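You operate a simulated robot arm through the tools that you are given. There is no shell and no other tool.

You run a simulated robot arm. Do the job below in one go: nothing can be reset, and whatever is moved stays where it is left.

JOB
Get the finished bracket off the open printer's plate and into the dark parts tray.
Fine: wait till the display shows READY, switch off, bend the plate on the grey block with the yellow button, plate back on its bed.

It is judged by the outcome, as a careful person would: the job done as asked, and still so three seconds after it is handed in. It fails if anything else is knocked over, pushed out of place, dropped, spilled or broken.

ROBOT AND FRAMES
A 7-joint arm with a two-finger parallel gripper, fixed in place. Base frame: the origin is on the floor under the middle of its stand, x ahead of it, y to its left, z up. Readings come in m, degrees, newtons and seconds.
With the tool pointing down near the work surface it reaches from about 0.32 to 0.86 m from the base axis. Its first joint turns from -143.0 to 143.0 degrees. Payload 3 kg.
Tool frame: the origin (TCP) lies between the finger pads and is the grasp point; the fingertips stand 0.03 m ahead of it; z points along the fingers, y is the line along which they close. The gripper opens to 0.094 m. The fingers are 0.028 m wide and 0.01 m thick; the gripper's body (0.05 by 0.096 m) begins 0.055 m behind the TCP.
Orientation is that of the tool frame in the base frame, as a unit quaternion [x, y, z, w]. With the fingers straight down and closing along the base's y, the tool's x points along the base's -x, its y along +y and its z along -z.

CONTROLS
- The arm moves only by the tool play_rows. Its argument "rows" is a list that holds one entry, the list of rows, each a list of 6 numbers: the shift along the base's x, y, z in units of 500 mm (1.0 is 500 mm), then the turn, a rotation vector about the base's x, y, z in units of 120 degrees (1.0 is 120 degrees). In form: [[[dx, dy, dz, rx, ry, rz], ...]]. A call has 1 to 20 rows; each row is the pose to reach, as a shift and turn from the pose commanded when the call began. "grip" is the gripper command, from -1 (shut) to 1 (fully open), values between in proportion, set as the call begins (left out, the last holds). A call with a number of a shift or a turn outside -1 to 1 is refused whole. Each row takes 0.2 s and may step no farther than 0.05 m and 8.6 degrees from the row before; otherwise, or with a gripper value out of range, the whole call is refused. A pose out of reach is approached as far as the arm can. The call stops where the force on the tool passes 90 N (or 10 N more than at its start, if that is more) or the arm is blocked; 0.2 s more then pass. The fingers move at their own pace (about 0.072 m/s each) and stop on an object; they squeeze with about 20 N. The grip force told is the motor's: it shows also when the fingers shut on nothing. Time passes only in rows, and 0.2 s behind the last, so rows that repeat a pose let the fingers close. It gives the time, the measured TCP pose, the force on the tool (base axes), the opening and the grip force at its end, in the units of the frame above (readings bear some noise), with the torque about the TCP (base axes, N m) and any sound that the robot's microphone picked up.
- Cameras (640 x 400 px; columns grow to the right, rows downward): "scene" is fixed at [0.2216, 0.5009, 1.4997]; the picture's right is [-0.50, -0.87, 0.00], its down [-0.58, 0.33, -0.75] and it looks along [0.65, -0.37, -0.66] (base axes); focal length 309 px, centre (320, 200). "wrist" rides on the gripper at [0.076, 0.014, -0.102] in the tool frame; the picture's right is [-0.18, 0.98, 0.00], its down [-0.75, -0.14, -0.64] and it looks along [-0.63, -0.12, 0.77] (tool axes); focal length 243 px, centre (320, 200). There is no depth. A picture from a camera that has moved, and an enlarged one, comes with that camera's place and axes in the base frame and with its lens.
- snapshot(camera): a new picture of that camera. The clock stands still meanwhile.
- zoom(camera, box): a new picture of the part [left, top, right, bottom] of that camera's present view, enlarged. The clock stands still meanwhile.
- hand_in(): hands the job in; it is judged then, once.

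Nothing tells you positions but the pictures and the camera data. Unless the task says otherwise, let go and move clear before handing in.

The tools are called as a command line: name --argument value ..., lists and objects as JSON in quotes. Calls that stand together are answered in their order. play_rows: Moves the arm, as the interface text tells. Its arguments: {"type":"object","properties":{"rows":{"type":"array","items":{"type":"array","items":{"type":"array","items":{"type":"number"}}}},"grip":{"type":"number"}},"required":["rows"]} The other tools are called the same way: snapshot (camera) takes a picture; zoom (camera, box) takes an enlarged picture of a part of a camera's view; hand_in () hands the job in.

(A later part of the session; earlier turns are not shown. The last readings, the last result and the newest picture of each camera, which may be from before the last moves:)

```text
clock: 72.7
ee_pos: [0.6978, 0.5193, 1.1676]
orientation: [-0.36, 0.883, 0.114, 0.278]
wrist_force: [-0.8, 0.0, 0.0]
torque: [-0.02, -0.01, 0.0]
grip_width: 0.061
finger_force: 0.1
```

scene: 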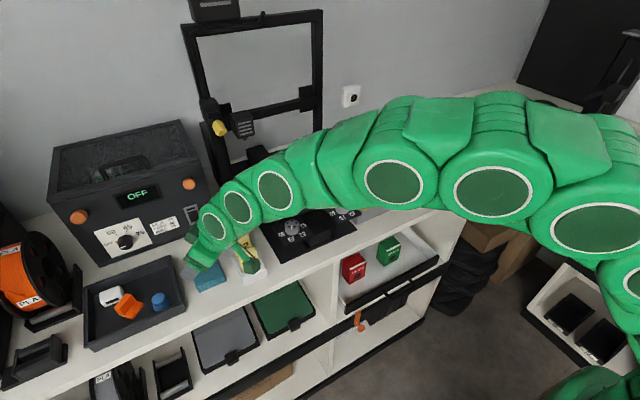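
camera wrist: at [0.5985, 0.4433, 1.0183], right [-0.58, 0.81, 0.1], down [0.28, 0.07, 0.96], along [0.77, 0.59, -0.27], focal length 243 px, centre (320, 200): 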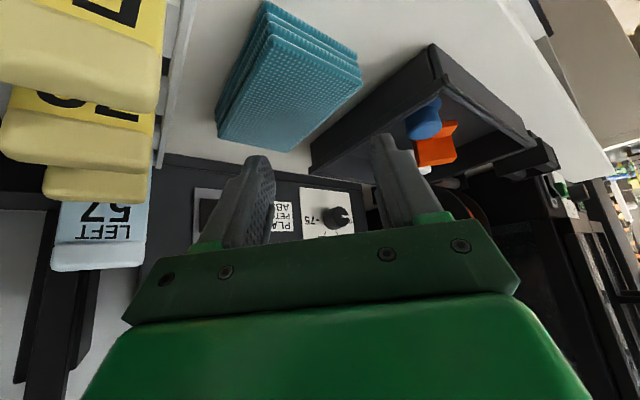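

snapshot --camera "scene"

zoom --camera "scene" --box '[60, 180, 280, 360]'

snapshot --camera "wrist"

```text
taken
```

scene: 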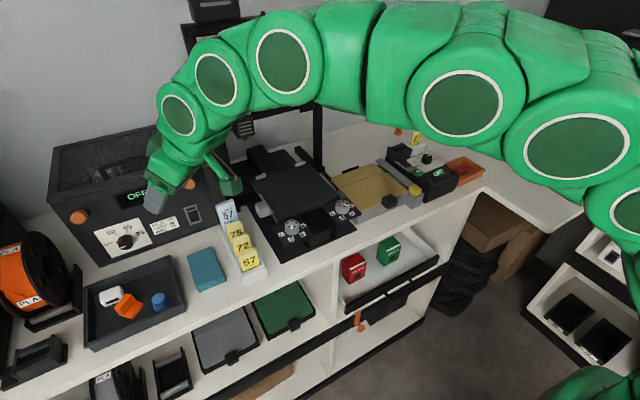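

```text
2.22 times, centred on (170, 270) of scene
camera zoom: at [0.2216, 0.5009, 1.4997], right [-0.5, -0.87, 0.0], down [-0.58, 0.33, -0.75], along [0.65, -0.37, -0.66], focal length 686 px, centre (653, 44)
```

zoom: 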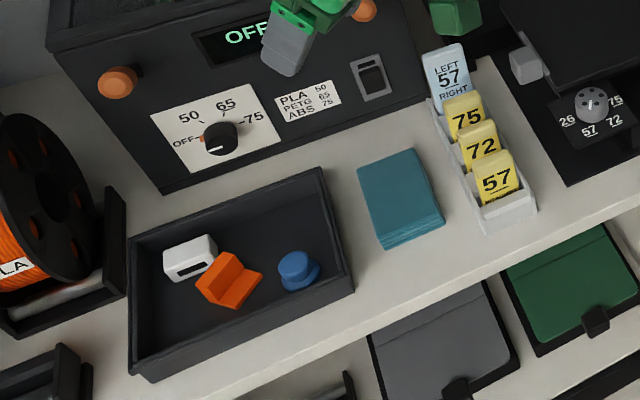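

```text
taken
camera wrist: at [0.6017, 0.4444, 1.209], right [-0.58, 0.81, 0.1], down [0.28, 0.07, 0.96], along [0.77, 0.58, -0.27], focal length 243 px, centre (320, 200)
```

wrist: 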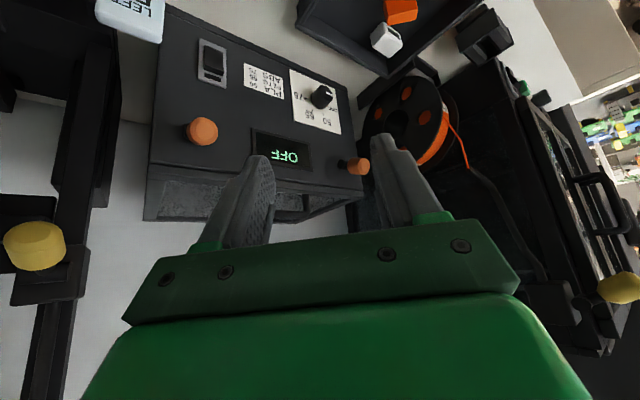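

Everything is intact: cards, teal stack and tray contents are unchanged. Now I'll swing back to the block and straighten the tool.

play_rows --rows '[[[-0.0556, -0.0586, 0.0248, 0, 0, 0], [-0.1156, -0.1286, 0.0248, 0, 0, 0], [-0.1656, -0.2086, 0.0248, -0.0161, 0.0395, -0.0512], [-0.1956, -0.2986, 0.0248, -0.0323, 0.0791, -0.1023], [-0.2156, -0.3886, 0.0248, -0.0484, 0.1186, -0.1535], [-0.2256, -0.4786, 0.0248, -0.0645, 0.1581, -0.2046], [-0.2356, -0.5686, 0.0248, -0.0806, 0.1976, -0.2558], [-0.2356, -0.6586, 0.0248, -0.0968, 0.2372, -0.3069], [-0.2356, -0.7486, 0.0048, -0.1129, 0.2767, -0.3581], [-0.2356, -0.8386, -0.0152, -0.1129, 0.2767, -0.3581], [-0.2156, -0.9186, -0.0552, -0.1129, 0.2767, -0.3581]]]'

```text
clock: 75.1
ee_pos: [0.586, 0.0573, 1.1413]
orientation: [0.0, 1.0, 0.0, -0.001]
wrist_force: [-0.9, -0.6, 0.9]
torque: [-0.01, -0.01, 0.0]
grip_width: 0.0609
finger_force: 0.1
```

play_rows --rows '[[[0.03, -0.01, -0.06, 0, 0, 0], [0.07, -0.025, -0.12, 0, 0, 0], [0.1, -0.0302, -0.18, 0, 0, 0], [0.1152, -0.0302, -0.222, 0, 0, 0], [0.1152, -0.0302, -0.222, 0, 0, 0]]]'

zoom --camera "wrist" --box '[220, 80, 420, 210]'

zoom --camera "scene" --box '[240, 140, 440, 240]'

```text
clock: 76.3
ee_pos: [0.6445, 0.0442, 1.0313]
orientation: [-0.001, 1.0, 0.0, 0.0]
wrist_force: [0.5, 0.0, -0.8]
torque: [0.02, -0.02, -0.02]
grip_width: 0.0608
finger_force: 0.1
```

```text
3.08 times, centred on (320, 145) of wrist
camera zoom: at [0.5699, 0.0576, 1.1334], right [0.18, 0.98, 0.0], down [0.75, -0.14, 0.64], along [0.63, -0.12, -0.77], focal length 746 px, centre (320, 369)
```

zoom: 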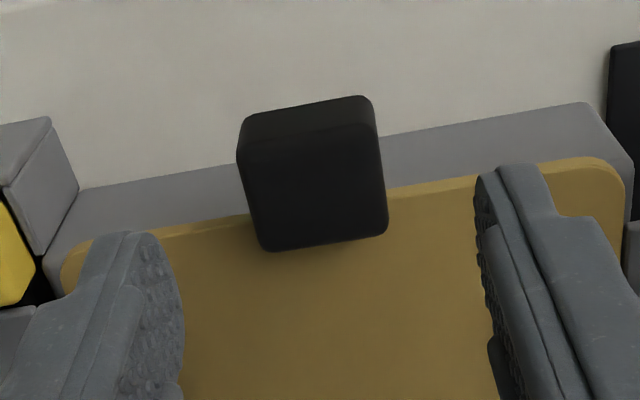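

```text
3.20 times, centred on (340, 190) of scene
camera zoom: at [0.2216, 0.5009, 1.4997], right [-0.5, -0.87, 0.0], down [-0.58, 0.33, -0.75], along [0.65, -0.37, -0.66], focal length 988 px, centre (256, 232)
```

zoom: 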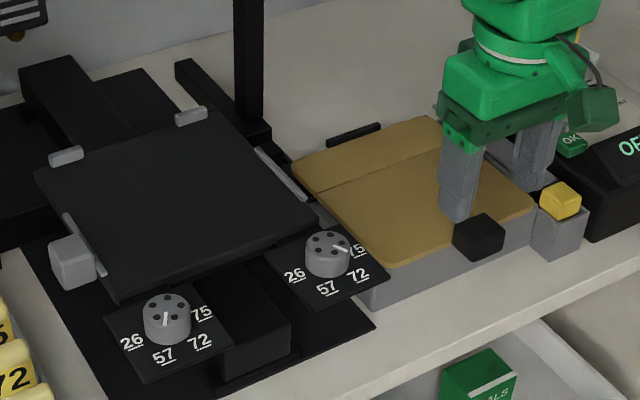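

The plate still sits squarely on the block. I'll lower around the tab to the same height as at release.

play_rows --rows '[[[0, -0.003, -0.03, 0, 0, 0], [0, -0.003, -0.07, 0, 0, 0], [0, -0.003, -0.1, 0, 0, 0], [0, -0.003, -0.112, 0, 0, 0], [0, -0.003, -0.118, 0, 0, 0]]]'

zoom --camera "wrist" --box '[220, 110, 420, 240]'

```text
clock: 77.5
ee_pos: [0.6464, 0.042, 0.9721]
orientation: [-0.002, 1.0, 0.0, 0.0]
wrist_force: [0.0, -0.6, -0.2]
torque: [0.05, 0.01, 0.0]
grip_width: 0.0611
finger_force: 0.1
```

```text
3.08 times, centred on (320, 175) of wrist
camera zoom: at [0.57, 0.0565, 1.075], right [0.18, 0.98, 0.0], down [0.75, -0.14, 0.64], along [0.63, -0.12, -0.77], focal length 746 px, centre (320, 277)
```

zoom: 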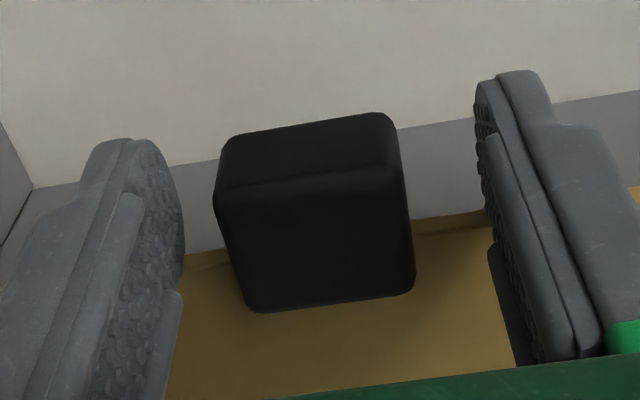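

play_rows --rows '[[[0, -0.003, 0, 0, 0, 0], [0, -0.003, 0, 0, 0, 0]]]'

```text
clock: 78.1
ee_pos: [0.647, 0.042, 0.9722]
orientation: [-0.001, 1.0, -0.001, 0.0]
wrist_force: [-0.3, 0.0, -1.2]
torque: [0.01, 0.02, -0.01]
grip_width: 0.061
finger_force: 0.1
```

play_rows --grip -1 --rows '[[[0, 0, 0, 0, 0, 0], [0, 0, 0, 0, 0, 0], [0, 0, 0, 0, 0, 0], [0, 0, 0, 0, 0, 0]]]'

zoom --camera "wrist" --box '[250, 110, 390, 220]'

```text
clock: 79.1
ee_pos: [0.6469, 0.041, 0.9722]
orientation: [-0.001, 1.0, 0.0, 0.001]
wrist_force: [-0.6, 2.4, 17.3]
torque: [0.32, -0.58, 0.1]
grip_width: 0.0335
finger_force: 20.1
```

```text
3.64 times, centred on (320, 165) of wrist
camera zoom: at [0.5702, 0.0551, 1.0758], right [0.18, 0.98, 0.0], down [0.75, -0.14, 0.64], along [0.63, -0.12, -0.77], focal length 882 px, centre (320, 327)
```

zoom: 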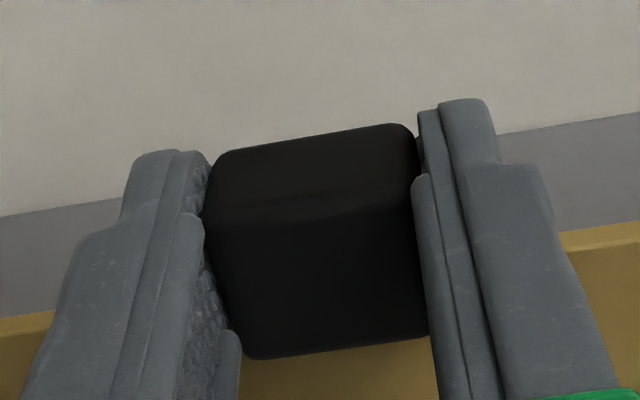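

The grip is about 3 mm further in than it was on the bed, which could touch the bed's front edge on return. I'll reopen, shift 3–4 mm towards me and regrip.

play_rows --grip 0.0 --rows '[[[0, 0, 0, 0, 0, 0], [0, 0, 0, 0, 0, 0], [-0.004, 0, 0, 0, 0, 0], [-0.007, 0, 0, 0, 0, 0], [-0.007, 0, 0, 0, 0, 0]]]'

```text
clock: 80.3
ee_pos: [0.6412, 0.0432, 0.9719]
orientation: [0.0, 1.0, 0.0, -0.001]
wrist_force: [0.2, 0.2, 0.2]
torque: [-0.04, 0.0, 0.02]
grip_width: 0.047
finger_force: 0.1
```

play_rows --grip -1 --rows '[[[0, -0.001, 0, 0, 0, 0], [0, -0.001, 0, 0, 0, 0], [0, -0.001, 0, 0, 0, 0], [0, -0.001, 0, 0, 0, 0]]]'

zoom --camera "wrist" --box '[250, 110, 390, 220]'

zoom --camera "scene" --box '[240, 140, 440, 240]'

```text
clock: 81.3
ee_pos: [0.6438, 0.0412, 0.9722]
orientation: [-0.001, 1.0, 0.0, 0.001]
wrist_force: [1.2, 6.2, 17.8]
torque: [0.09, -0.7, 0.26]
grip_width: 0.0338
finger_force: 20.0
```

```text
3.64 times, centred on (320, 165) of wrist
camera zoom: at [0.5664, 0.0549, 1.0755], right [0.18, 0.98, 0.0], down [0.75, -0.14, 0.64], along [0.63, -0.12, -0.77], focal length 882 px, centre (320, 327)
```

zoom: 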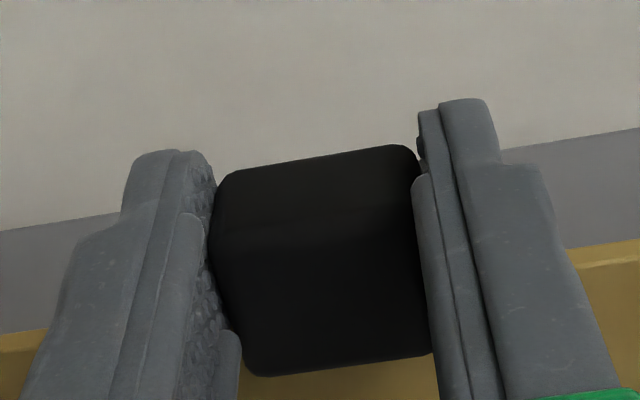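

```text
3.20 times, centred on (340, 190) of scene
camera zoom: at [0.2216, 0.5009, 1.4997], right [-0.5, -0.87, 0.0], down [-0.58, 0.33, -0.75], along [0.65, -0.37, -0.66], focal length 988 px, centre (256, 232)
```

zoom: 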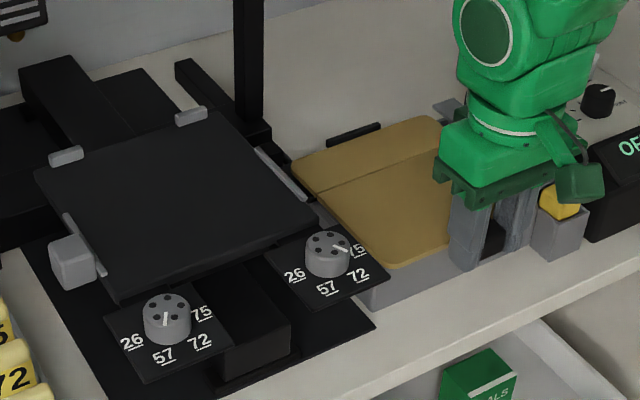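

The grip now matches the original one to about 1 mm. I'll lift the plate off the block.

play_rows --rows '[[[0, 0, 0.008, 0, 0, 0], [0, 0, 0.02, 0, 0, 0], [0, 0, 0.04, 0, 0, 0], [0, 0, 0.06, 0, 0, 0], [0, 0, 0.08, 0, 0, 0], [0, 0, 0.08, 0, 0, 0]]]'

zoom --camera "scene" --box '[240, 120, 440, 240]'

zoom --camera "wrist" --box '[160, 110, 480, 260]'

```text
clock: 82.7
ee_pos: [0.6426, 0.0402, 1.0108]
orientation: [-0.001, 1.0, 0.0, 0.0]
wrist_force: [-0.3, 0.1, -1.0]
torque: [0.01, 0.11, 0.0]
grip_width: 0.0336
finger_force: 20.0
```

```text
3.20 times, centred on (340, 180) of scene
camera zoom: at [0.2216, 0.5009, 1.4997], right [-0.5, -0.87, 0.0], down [-0.58, 0.33, -0.75], along [0.65, -0.37, -0.66], focal length 988 px, centre (256, 264)
```

zoom: 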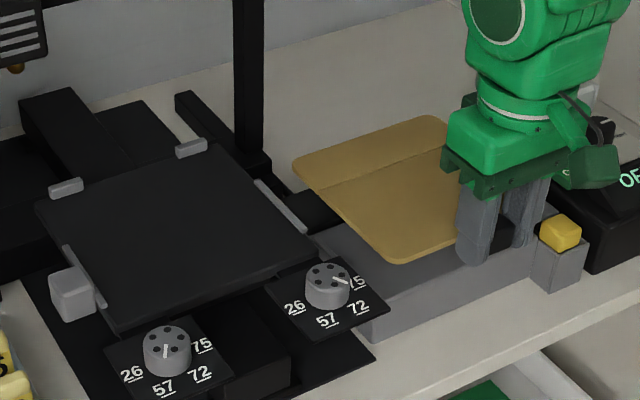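

```text
2.00 times, centred on (320, 185) of wrist
camera zoom: at [0.5663, 0.0541, 1.1152], right [0.18, 0.98, 0.0], down [0.75, -0.14, 0.64], along [0.63, -0.12, -0.77], focal length 485 px, centre (320, 230)
```

zoom: 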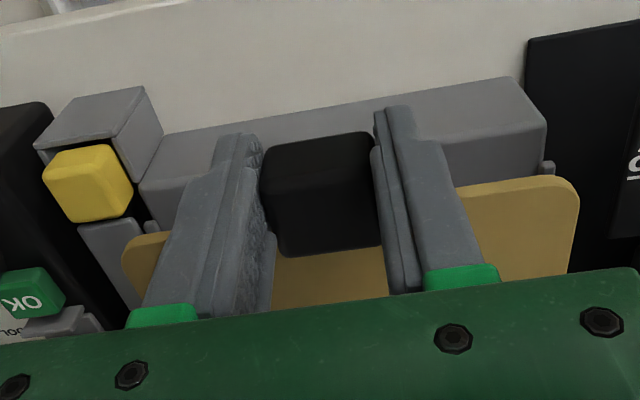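

The plate is up and level. I'll raise it and carry it back over the bed.

play_rows --rows '[[[0, 0, 0.05, 0, 0, 0], [0, 0, 0.11, 0, 0, 0], [0, 0.02, 0.148, 0, 0, 0], [0.01, 0.07, 0.148, 0, 0, 0], [0.02, 0.13, 0.148, 0, 0, 0], [0.04, 0.19, 0.148, 0, 0, 0], [0.06, 0.25, 0.148, 0, 0, 0], [0.08, 0.31, 0.148, 0, 0, 0], [0.095, 0.36, 0.148, 0, 0, 0], [0.1024, 0.395, 0.148, 0, 0, 0], [0.1024, 0.4058, 0.14, 0, 0, 0], [0.1024, 0.4058, 0.14, 0, 0, 0]]]'

zoom --camera "scene" --box '[240, 130, 370, 240]'

snapshot --camera "wrist"

```text
clock: 85.3
ee_pos: [0.6943, 0.2452, 1.082]
orientation: [0.0, 1.0, 0.0, 0.0]
wrist_force: [-0.2, 0.0, -2.1]
torque: [0.03, 0.16, -0.04]
grip_width: 0.0337
finger_force: 20.5
```

```text
3.64 times, centred on (305, 185) of scene
camera zoom: at [0.2216, 0.5009, 1.4997], right [-0.5, -0.87, 0.0], down [-0.58, 0.33, -0.75], along [0.65, -0.37, -0.66], focal length 1122 px, centre (374, 254)
```

zoom: 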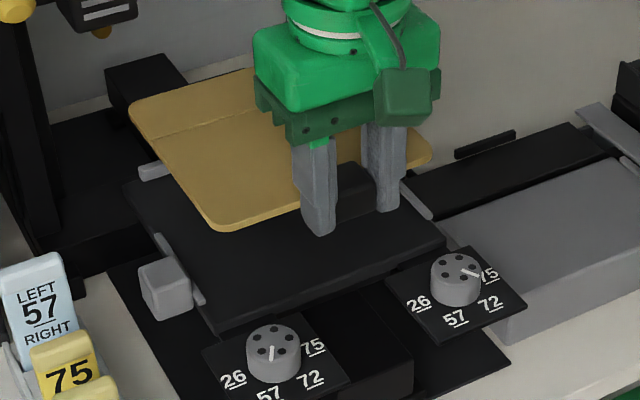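

```text
taken
camera wrist: at [0.6176, 0.2588, 1.1848], right [0.18, 0.98, 0.0], down [0.75, -0.14, 0.64], along [0.63, -0.12, -0.77], focal length 243 px, centre (320, 200)
```

wrist: 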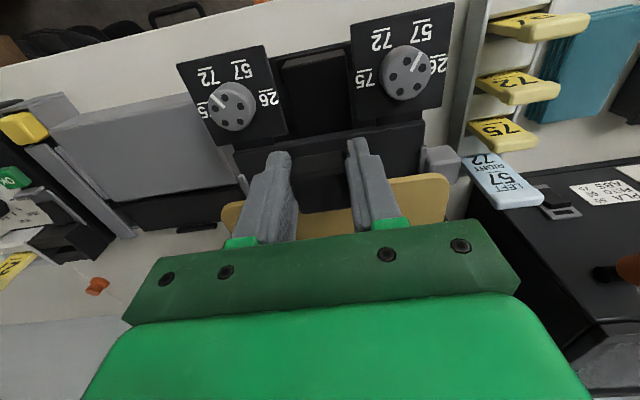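

zoom --camera "scene" --box '[250, 160, 350, 240]'

```text
5.00 times, centred on (300, 200) of scene
camera zoom: at [0.2216, 0.5009, 1.4997], right [-0.5, -0.87, 0.0], down [-0.58, 0.33, -0.75], along [0.65, -0.37, -0.66], focal length 1543 px, centre (420, 200)
```

zoom: 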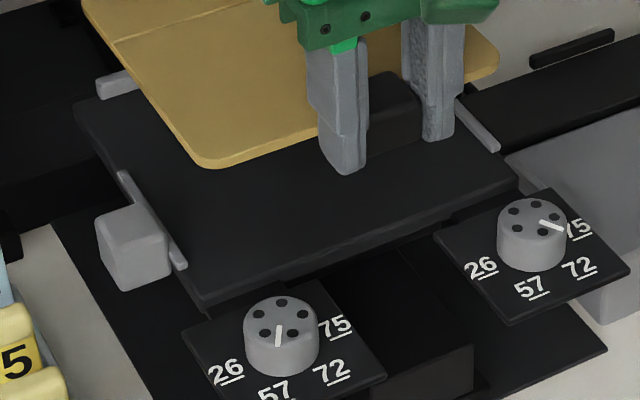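

The bed hasn't moved since the pick. I'll lower to the same height as my reference view just after the original lift (TCP z 1.0316) and compare the plate's position.

play_rows --rows '[[[0, -0.002, -0.03, 0, 0, 0], [0, -0.002, -0.06, 0, 0, 0], [0, -0.002, -0.085, 0, 0, 0], [0, -0.002, -0.1, 0, 0, 0], [0, -0.002, -0.1, 0, 0, 0]]]'

zoom --camera "scene" --box '[240, 140, 360, 240]'

zoom --camera "wrist" --box '[250, 110, 390, 220]'

```text
clock: 86.5
ee_pos: [0.6932, 0.2438, 1.0319]
orientation: [-0.002, 1.0, -0.001, 0.0]
wrist_force: [-0.3, -0.3, -1.6]
torque: [0.0, 0.15, 0.03]
grip_width: 0.0335
finger_force: 20.5
```

```text
4.00 times, centred on (300, 190) of scene
camera zoom: at [0.2216, 0.5009, 1.4997], right [-0.5, -0.87, 0.0], down [-0.58, 0.33, -0.75], along [0.65, -0.37, -0.66], focal length 1234 px, centre (400, 240)
```

zoom: 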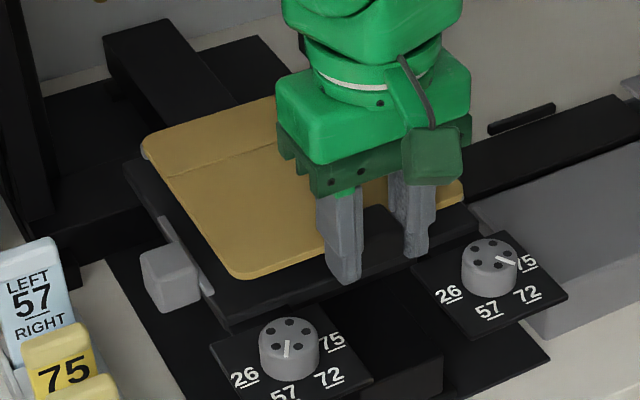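

```text
3.64 times, centred on (320, 165) of wrist
camera zoom: at [0.6174, 0.2574, 1.1348], right [0.18, 0.98, 0.0], down [0.75, -0.14, 0.64], along [0.63, -0.12, -0.77], focal length 882 px, centre (320, 327)
```

zoom: 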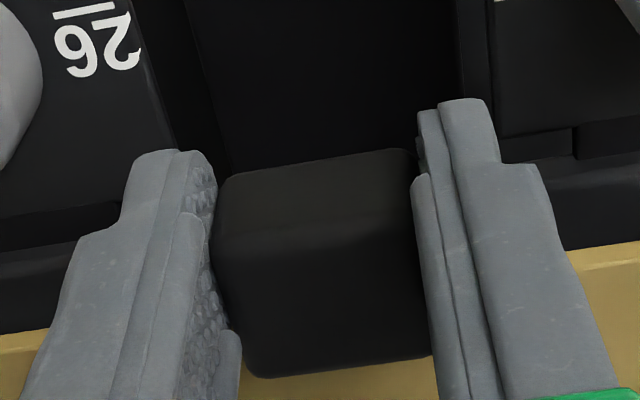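

The position matches the reference to within a millimetre. I'll lower the plate the last 2 cm slowly onto the bed.

play_rows --rows '[[[0, 0, -0.01, 0, 0, 0], [0, 0, -0.02, 0, 0, 0], [0, 0, -0.028, 0, 0, 0], [0, 0, -0.034, 0, 0, 0], [0, 0, -0.038, 0, 0, 0]]]'

zoom --camera "scene" --box '[250, 160, 350, 240]'

```text
clock: 87.7
ee_pos: [0.6944, 0.2436, 1.0137]
orientation: [0.0, 1.0, 0.0, 0.0]
wrist_force: [-2.5, -1.8, 9.3]
torque: [-0.11, -0.49, -0.09]
grip_width: 0.0336
finger_force: 20.1
```

```text
5.00 times, centred on (300, 200) of scene
camera zoom: at [0.2216, 0.5009, 1.4997], right [-0.5, -0.87, 0.0], down [-0.58, 0.33, -0.75], along [0.65, -0.37, -0.66], focal length 1543 px, centre (420, 200)
```

zoom: 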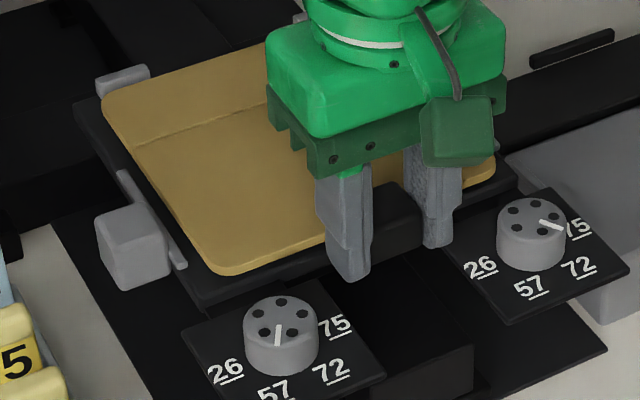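

Contact begins 3 mm above the seated height. I'll look at the edges before pressing further.

zoom --camera "scene" --box '[250, 165, 300, 215]'

zoom --camera "scene" --box '[300, 165, 350, 215]'

zoom --camera "wrist" --box '[380, 150, 500, 250]'

zoom --camera "wrist" --box '[180, 150, 280, 250]'

```text
8.00 times, centred on (275, 190) of scene
camera zoom: at [0.2216, 0.5009, 1.4997], right [-0.5, -0.87, 0.0], down [-0.58, 0.33, -0.75], along [0.65, -0.37, -0.66], focal length 2469 px, centre (680, 280)
```

zoom: 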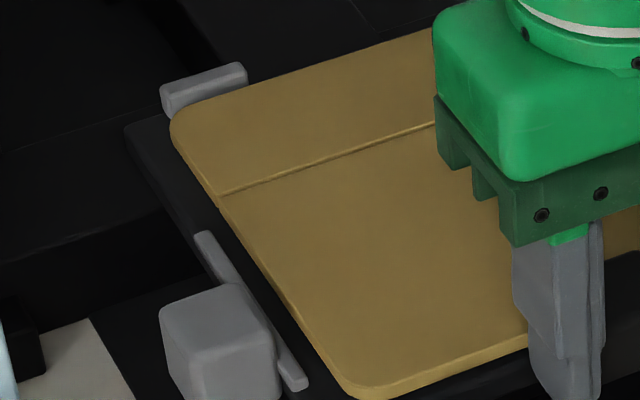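

```text
8.00 times, centred on (325, 190) of scene
camera zoom: at [0.2216, 0.5009, 1.4997], right [-0.5, -0.87, 0.0], down [-0.58, 0.33, -0.75], along [0.65, -0.37, -0.66], focal length 2469 px, centre (280, 280)
```

zoom: 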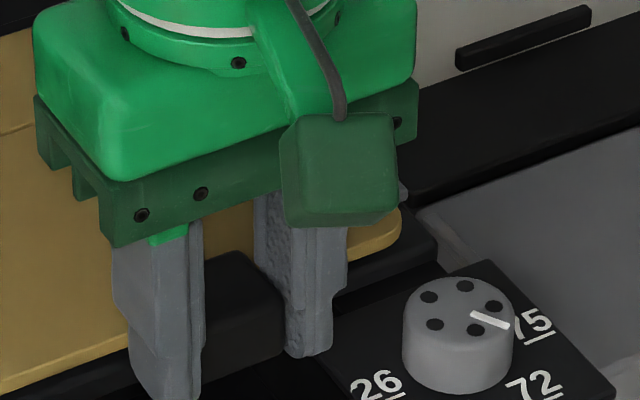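

```text
4.00 times, centred on (440, 200) of wrist
camera zoom: at [0.6183, 0.2577, 1.1169], right [0.18, 0.98, 0.0], down [0.75, -0.14, 0.64], along [0.63, -0.12, -0.77], focal length 970 px, centre (-160, 200)
```

zoom: 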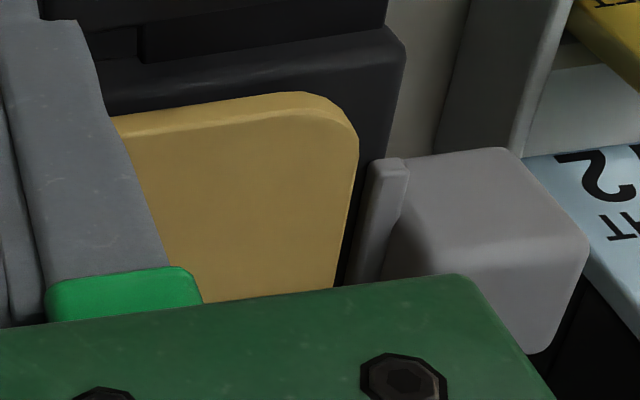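

```text
4.00 times, centred on (230, 200) of wrist
camera zoom: at [0.6183, 0.2577, 1.1169], right [0.18, 0.98, 0.0], down [0.75, -0.14, 0.64], along [0.63, -0.12, -0.77], focal length 970 px, centre (680, 200)
```

zoom: 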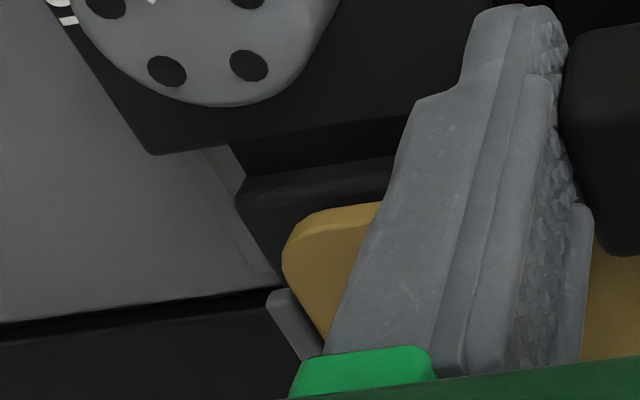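

play_rows --rows '[[[0, 0, -0.002, 0, 0, 0], [0, 0, -0.004, 0, 0, 0]]]'

```text
clock: 88.3
ee_pos: [0.6946, 0.2433, 1.0117]
orientation: [0.0, 1.0, 0.001, 0.0]
wrist_force: [0.2, 5.2, 25.2]
torque: [-0.1, -0.76, 0.35]
grip_width: 0.0339
finger_force: 20.0
```

zoom --camera "scene" --box '[250, 160, 350, 240]'

zoom --camera "wrist" --box '[180, 120, 500, 260]'

```text
5.00 times, centred on (300, 200) of scene
camera zoom: at [0.2216, 0.5009, 1.4997], right [-0.5, -0.87, 0.0], down [-0.58, 0.33, -0.75], along [0.65, -0.37, -0.66], focal length 1543 px, centre (420, 200)
```

zoom: 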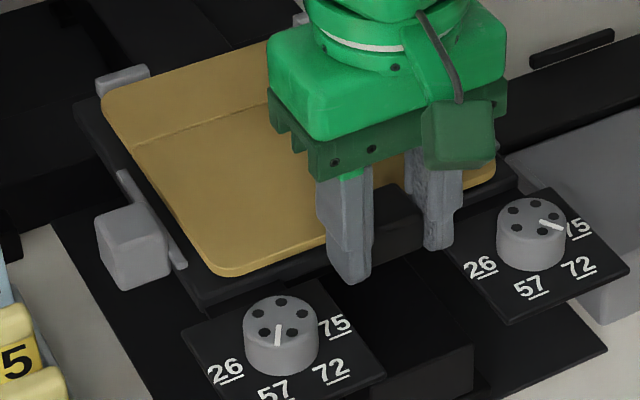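

```text
2.00 times, centred on (340, 190) of wrist
camera zoom: at [0.6181, 0.2573, 1.1153], right [0.18, 0.98, 0.0], down [0.75, -0.14, 0.64], along [0.63, -0.12, -0.77], focal length 485 px, centre (280, 220)
```

zoom: 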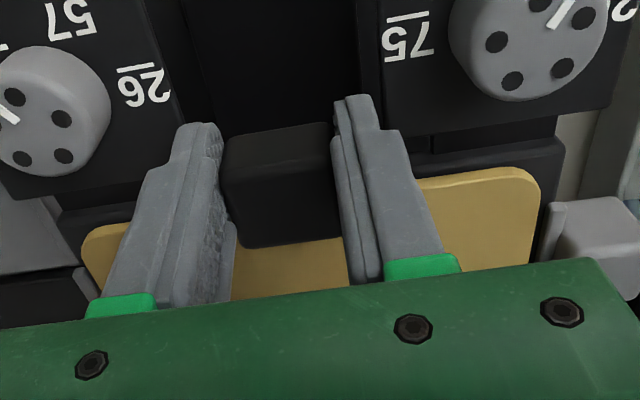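

zoom --camera "wrist" --box '[200, 190, 270, 250]'

zoom --camera "wrist" --box '[420, 170, 490, 240]'

zoom --camera "scene" --box '[255, 165, 305, 215]'

```text
6.67 times, centred on (235, 220) of wrist
camera zoom: at [0.6181, 0.2573, 1.1153], right [0.18, 0.98, 0.0], down [0.75, -0.14, 0.64], along [0.63, -0.12, -0.77], focal length 1618 px, centre (887, 67)
```

zoom: 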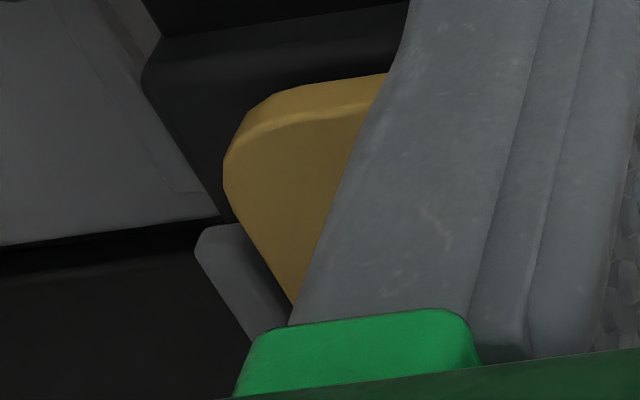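

```text
5.71 times, centred on (455, 205) of wrist
camera zoom: at [0.6181, 0.2573, 1.1153], right [0.18, 0.98, 0.0], down [0.75, -0.14, 0.64], along [0.63, -0.12, -0.77], focal length 1386 px, centre (-451, 171)
```

zoom: 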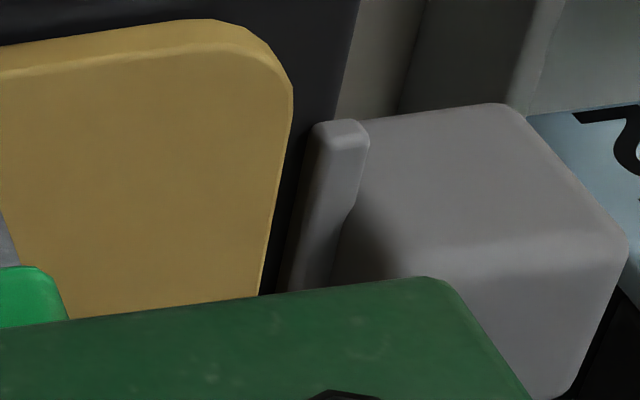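

```text
8.00 times, centred on (280, 190) of scene
camera zoom: at [0.2216, 0.5009, 1.4997], right [-0.5, -0.87, 0.0], down [-0.58, 0.33, -0.75], along [0.65, -0.37, -0.66], focal length 2469 px, centre (640, 280)
```

zoom: 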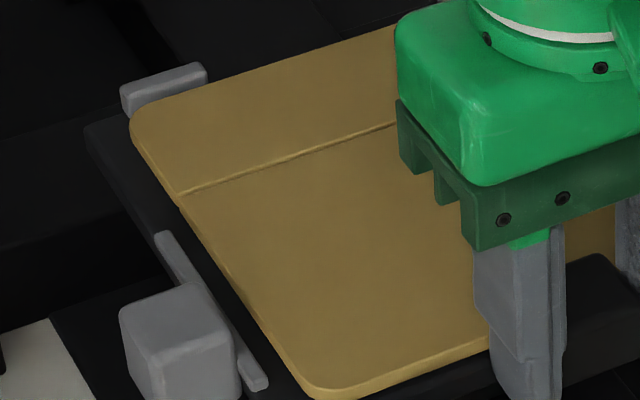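

The side gaps look clear on both sides and the force pattern is that of a seated plate (load at the bed's front edge). I'll ease off, release the tab and check.

play_rows --rows '[[[0, 0.001, 0.002, 0, 0, 0], [0, 0.001, 0.002, 0, 0, 0]]]'

```text
clock: 88.9
ee_pos: [0.6938, 0.2441, 1.0117]
orientation: [-0.001, 1.0, 0.001, -0.001]
wrist_force: [3.7, 3.0, 21.8]
torque: [-0.05, -0.73, 0.19]
grip_width: 0.0336
finger_force: 20.1
```

play_rows --rows '[[[0, 0, 0.003, 0, 0, 0], [0, 0, 0.003, 0, 0, 0]]]'

```text
clock: 89.5
ee_pos: [0.6931, 0.2432, 1.0131]
orientation: [-0.001, 1.0, 0.0, -0.001]
wrist_force: [0.4, 2.4, 4.7]
torque: [0.01, 0.59, 0.16]
grip_width: 0.0336
finger_force: 19.5
```

play_rows --grip 0.08 --rows '[[[0, 0, 0, 0, 0, 0], [0, 0, 0, 0, 0, 0], [0, 0, 0, 0, 0, 0]]]'

zoom --camera "scene" --box '[250, 160, 350, 240]'

zoom --camera "wrist" --box '[180, 120, 500, 260]'

```text
clock: 90.3
ee_pos: [0.6934, 0.2429, 1.013]
orientation: [-0.001, 1.0, 0.001, 0.0]
wrist_force: [-0.3, 0.2, -0.2]
torque: [0.0, 0.0, 0.02]
grip_width: 0.0508
finger_force: 0.1
```

```text
5.00 times, centred on (300, 200) of scene
camera zoom: at [0.2216, 0.5009, 1.4997], right [-0.5, -0.87, 0.0], down [-0.58, 0.33, -0.75], along [0.65, -0.37, -0.66], focal length 1543 px, centre (420, 200)
```

zoom: 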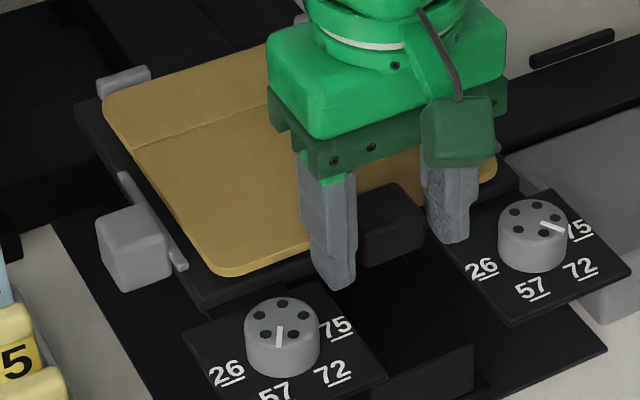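

```text
2.00 times, centred on (340, 190) of wrist
camera zoom: at [0.6177, 0.2577, 1.1168], right [0.18, 0.98, 0.0], down [0.75, -0.14, 0.64], along [0.63, -0.12, -0.77], focal length 485 px, centre (280, 220)
```

zoom: 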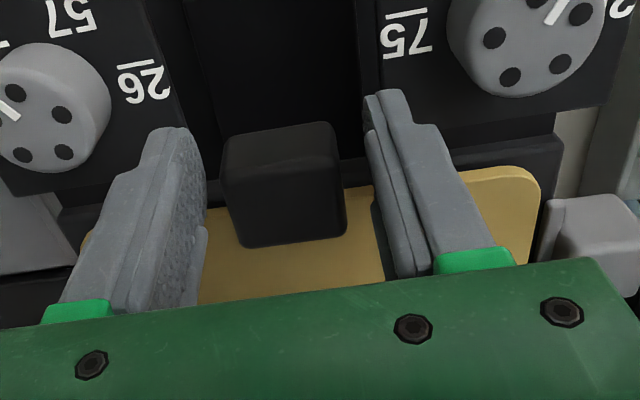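

The tab is released. I'll rise straight up and back away to inspect the whole result.

play_rows --rows '[[[0, 0, 0.02, 0, 0, 0], [0, 0, 0.06, 0, 0, 0], [0, 0, 0.12, 0, 0, 0], [-0.04, 0, 0.18, 0, 0, 0], [-0.1, 0, 0.23, 0, 0, 0], [-0.17, 0, 0.28, 0, 0, 0]]]'

zoom --camera "scene" --box '[250, 160, 350, 240]'

snapshot --camera "wrist"

zoom --camera "wrist" --box '[220, 100, 420, 240]'

```text
clock: 91.7
ee_pos: [0.6089, 0.2438, 1.1532]
orientation: [-0.001, 1.0, -0.001, 0.001]
wrist_force: [-0.5, -0.5, 0.0]
torque: [0.01, -0.01, -0.01]
grip_width: 0.051
finger_force: 0.0
```

```text
5.00 times, centred on (300, 200) of scene
camera zoom: at [0.2216, 0.5009, 1.4997], right [-0.5, -0.87, 0.0], down [-0.58, 0.33, -0.75], along [0.65, -0.37, -0.66], focal length 1543 px, centre (420, 200)
```

zoom: 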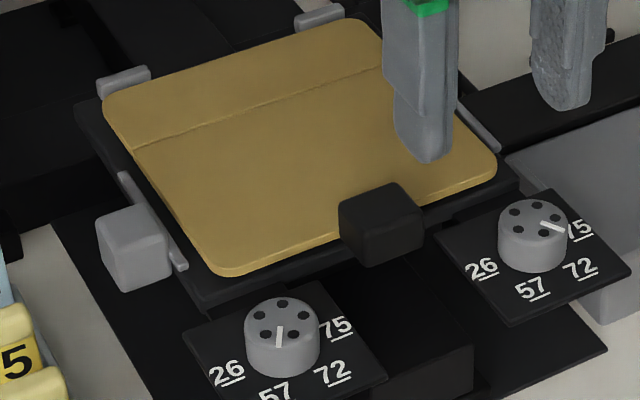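

```text
taken
camera wrist: at [0.5326, 0.2582, 1.2573], right [0.18, 0.98, 0.0], down [0.75, -0.14, 0.64], along [0.63, -0.12, -0.77], focal length 243 px, centre (320, 200)
```

wrist: 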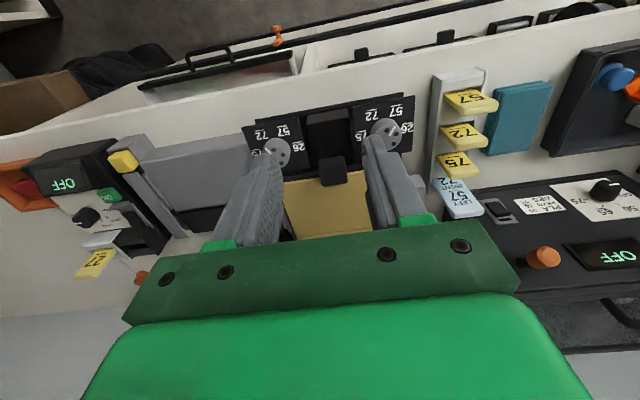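

```text
2.86 times, centred on (320, 170) of wrist
camera zoom: at [0.5326, 0.2582, 1.2573], right [0.18, 0.98, 0.0], down [0.75, -0.14, 0.64], along [0.63, -0.12, -0.77], focal length 693 px, centre (320, 286)
```

zoom: 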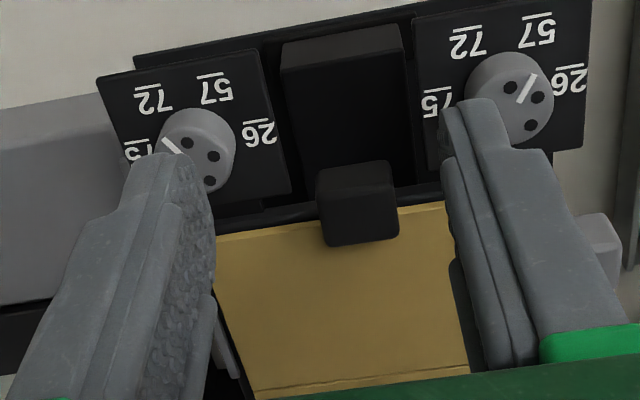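

The plate is on the bed. I'll check closely that it lies flat inside all four lips.

zoom --camera "scene" --box '[260, 165, 300, 195]'

zoom --camera "scene" --box '[295, 155, 355, 200]'

zoom --camera "scene" --box '[265, 190, 315, 225]'

```text
13.33 times, centred on (280, 180) of scene
camera zoom: at [0.2216, 0.5009, 1.4997], right [-0.5, -0.87, 0.0], down [-0.58, 0.33, -0.75], along [0.65, -0.37, -0.66], focal length 4115 px, centre (853, 467)
```

zoom: 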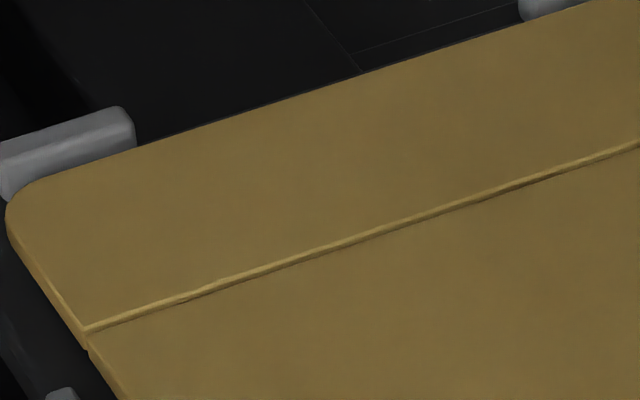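

```text
8.89 times, centred on (325, 178) of scene
camera zoom: at [0.2216, 0.5009, 1.4997], right [-0.5, -0.87, 0.0], down [-0.58, 0.33, -0.75], along [0.65, -0.37, -0.66], focal length 2743 px, centre (276, 400)
```

zoom: 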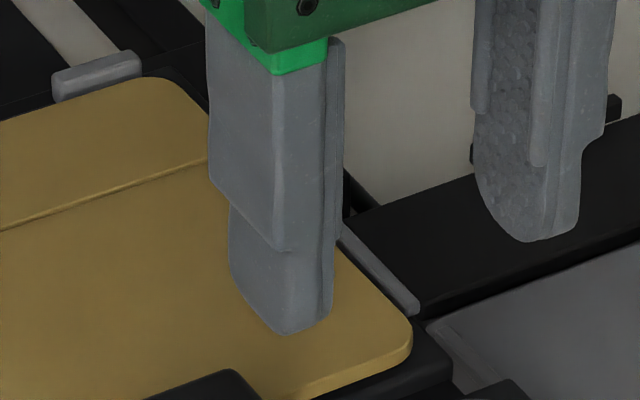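

```text
11.43 times, centred on (290, 208) of scene
camera zoom: at [0.2216, 0.5009, 1.4997], right [-0.5, -0.87, 0.0], down [-0.58, 0.33, -0.75], along [0.65, -0.37, -0.66], focal length 3527 px, centre (663, 114)
```

zoom: 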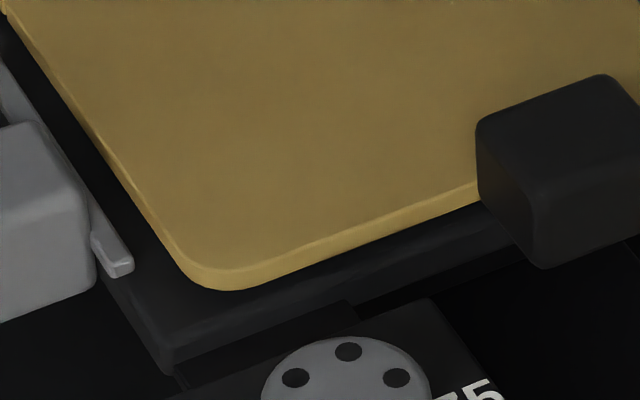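

The fold line shows a slight highlight and the front edge seems a few millimetres high, as if the tab might be resting on something. I'll take a low look from the front with the tool tilted.

play_rows --grip 1 --rows '[[[-0.02, 0, 0, 0, -0.0583, 0], [-0.03, -0.01, -0.04, 0, -0.1167, 0], [-0.04, -0.02, -0.1, 0, -0.175, 0], [-0.048, -0.025, -0.17, 0, -0.2333, 0], [-0.054, -0.0256, -0.23, 0, -0.2917, 0], [-0.06, -0.0256, -0.26, 0, -0.2917, 0], [-0.06, -0.0256, -0.26, 0, -0.2917, 0]]]'

snapshot --camera "wrist"

zoom --camera "wrist" --box '[230, 110, 430, 230]'

```text
clock: 93.3
ee_pos: [0.5799, 0.2304, 1.0221]
orientation: [-0.001, 0.954, 0.0, 0.301]
wrist_force: [0.4, 0.4, 0.4]
torque: [-0.02, 0.01, -0.06]
grip_width: 0.0941
finger_force: 0.0
```

```text
taken
camera wrist: at [0.4581, 0.2442, 1.0632], right [0.15, 0.98, 0.1], down [0.25, -0.14, 0.96], along [0.96, -0.12, -0.27], focal length 243 px, centre (320, 200)
```

wrist: 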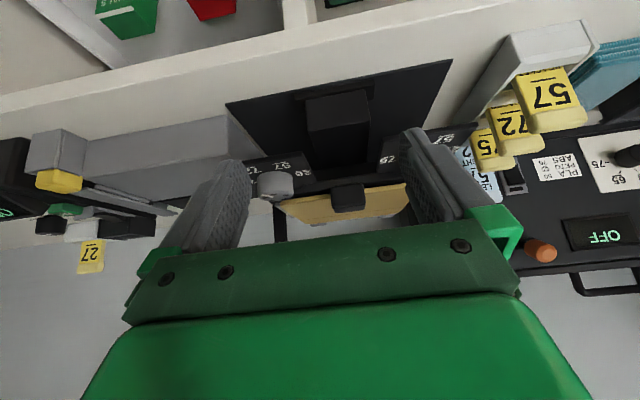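

```text
3.20 times, centred on (330, 170) of wrist
camera zoom: at [0.4581, 0.2442, 1.0632], right [0.15, 0.98, 0.1], down [0.25, -0.14, 0.96], along [0.96, -0.12, -0.27], focal length 776 px, centre (288, 296)
```

zoom: 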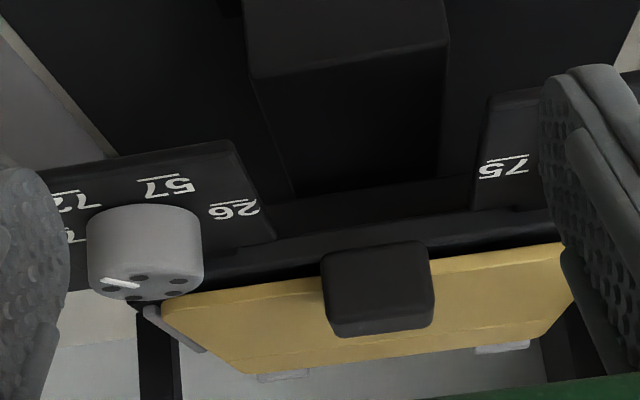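

zoom --camera "wrist" --box '[270, 165, 350, 225]'

zoom --camera "wrist" --box '[340, 160, 420, 220]'

```text
6.67 times, centred on (310, 195) of wrist
camera zoom: at [0.4581, 0.2442, 1.0632], right [0.15, 0.98, 0.1], down [0.25, -0.14, 0.96], along [0.96, -0.12, -0.27], focal length 1618 px, centre (387, 233)
```

zoom: 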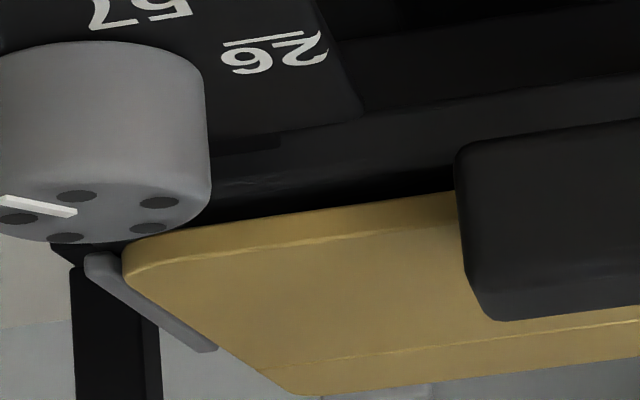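

```text
6.67 times, centred on (380, 190) of wrist
camera zoom: at [0.4581, 0.2442, 1.0632], right [0.15, 0.98, 0.1], down [0.25, -0.14, 0.96], along [0.96, -0.12, -0.27], focal length 1618 px, centre (-80, 267)
```

zoom: 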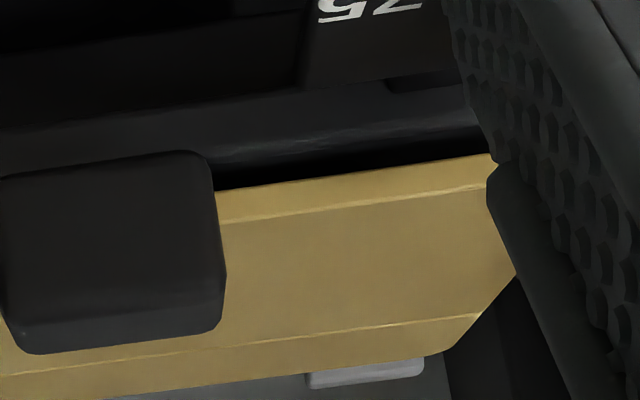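

There is a dark gap under the plate's front edge, so it may not be fully seated. I'll look horizontally along the plate to measure it.

play_rows --rows '[[[0, 0, -0.02, 0, -0.0625, 0], [0, 0, -0.04, 0, -0.125, 0], [0, 0, -0.06, 0, -0.125, 0]]]'

snapshot --camera "wrist"

zoom --camera "wrist" --box '[250, 130, 430, 230]'

```text
clock: 94.1
ee_pos: [0.5775, 0.2296, 0.9931]
orientation: [0.0, 0.906, -0.001, 0.423]
wrist_force: [0.0, -0.4, 0.4]
torque: [0.0, -0.02, 0.01]
grip_width: 0.0937
finger_force: 0.1
```

```text
taken
camera wrist: at [0.451, 0.2441, 1.0014], right [0.12, 0.98, 0.14], down [-0.01, -0.14, 0.99], along [0.99, -0.12, -0.01], focal length 243 px, centre (320, 200)
```

wrist: 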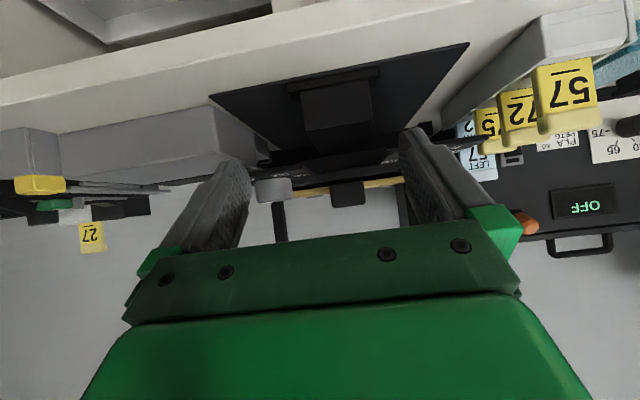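

```text
3.56 times, centred on (340, 180) of wrist
camera zoom: at [0.451, 0.2441, 1.0014], right [0.12, 0.98, 0.14], down [-0.01, -0.14, 0.99], along [0.99, -0.12, -0.01], focal length 863 px, centre (249, 271)
```

zoom: 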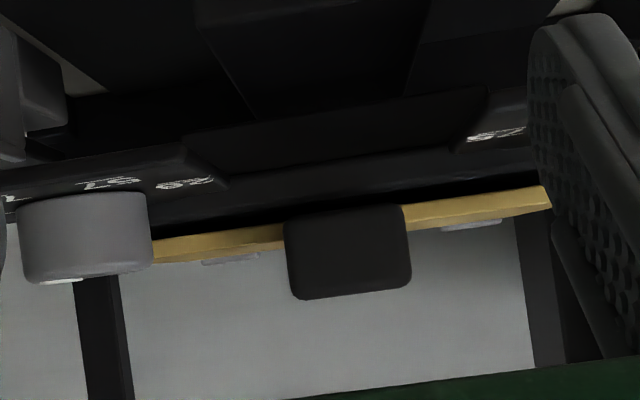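

zoom --camera "wrist" --box '[285, 165, 345, 215]'

zoom --camera "wrist" --box '[345, 160, 405, 210]'

```text
8.00 times, centred on (315, 190) of wrist
camera zoom: at [0.451, 0.2441, 1.0014], right [0.12, 0.98, 0.14], down [-0.01, -0.14, 0.99], along [0.99, -0.12, -0.01], focal length 1941 px, centre (360, 280)
```

zoom: 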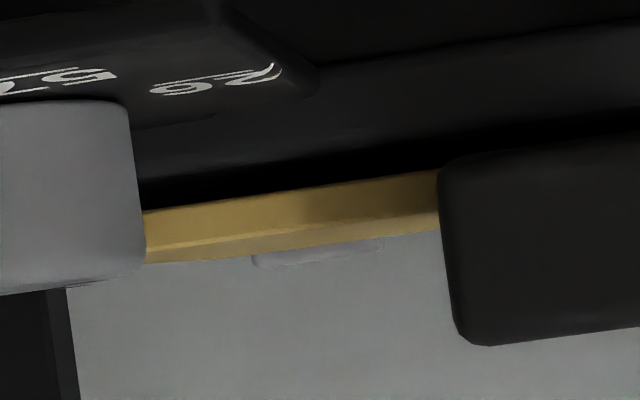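

```text
8.00 times, centred on (375, 185) of wrist
camera zoom: at [0.451, 0.2441, 1.0014], right [0.12, 0.98, 0.14], down [-0.01, -0.14, 0.99], along [0.99, -0.12, -0.01], focal length 1941 px, centre (-120, 320)
```

zoom: 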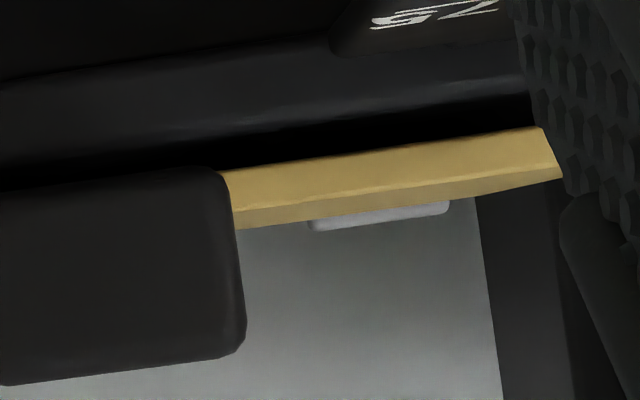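

zoom --camera "scene" --box '[250, 160, 350, 240]'

zoom --camera "scene" --box '[250, 200, 300, 240]'

zoom --camera "scene" --box '[290, 185, 340, 225]'

```text
5.00 times, centred on (300, 200) of scene
camera zoom: at [0.2216, 0.5009, 1.4997], right [-0.5, -0.87, 0.0], down [-0.58, 0.33, -0.75], along [0.65, -0.37, -0.66], focal length 1543 px, centre (420, 200)
```

zoom: 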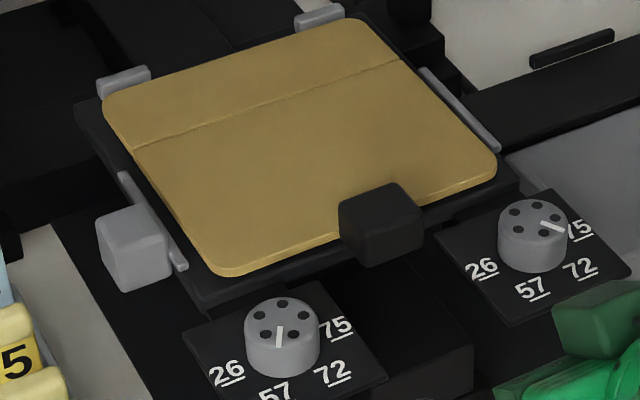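

```text
10.00 times, centred on (275, 220) of scene
camera zoom: at [0.2216, 0.5009, 1.4997], right [-0.5, -0.87, 0.0], down [-0.58, 0.33, -0.75], along [0.65, -0.37, -0.66], focal length 3086 px, centre (770, 0)
```

zoom: 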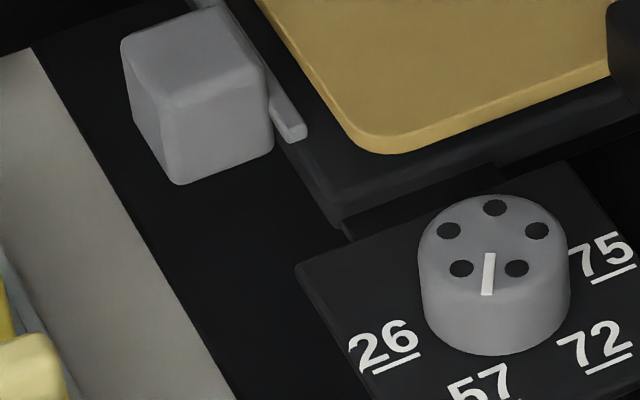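

```text
10.00 times, centred on (315, 205) of scene
camera zoom: at [0.2216, 0.5009, 1.4997], right [-0.5, -0.87, 0.0], down [-0.58, 0.33, -0.75], along [0.65, -0.37, -0.66], focal length 3086 px, centre (370, 150)
```

zoom: 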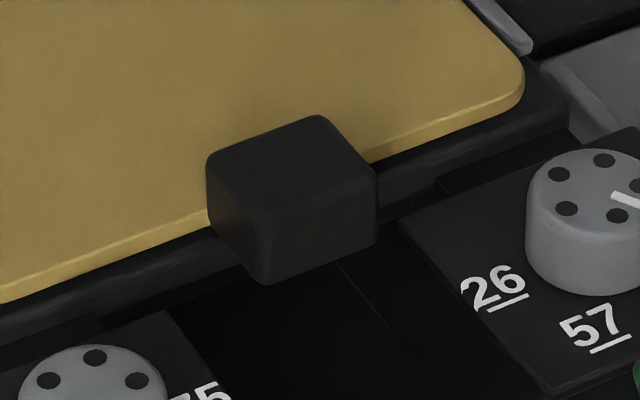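

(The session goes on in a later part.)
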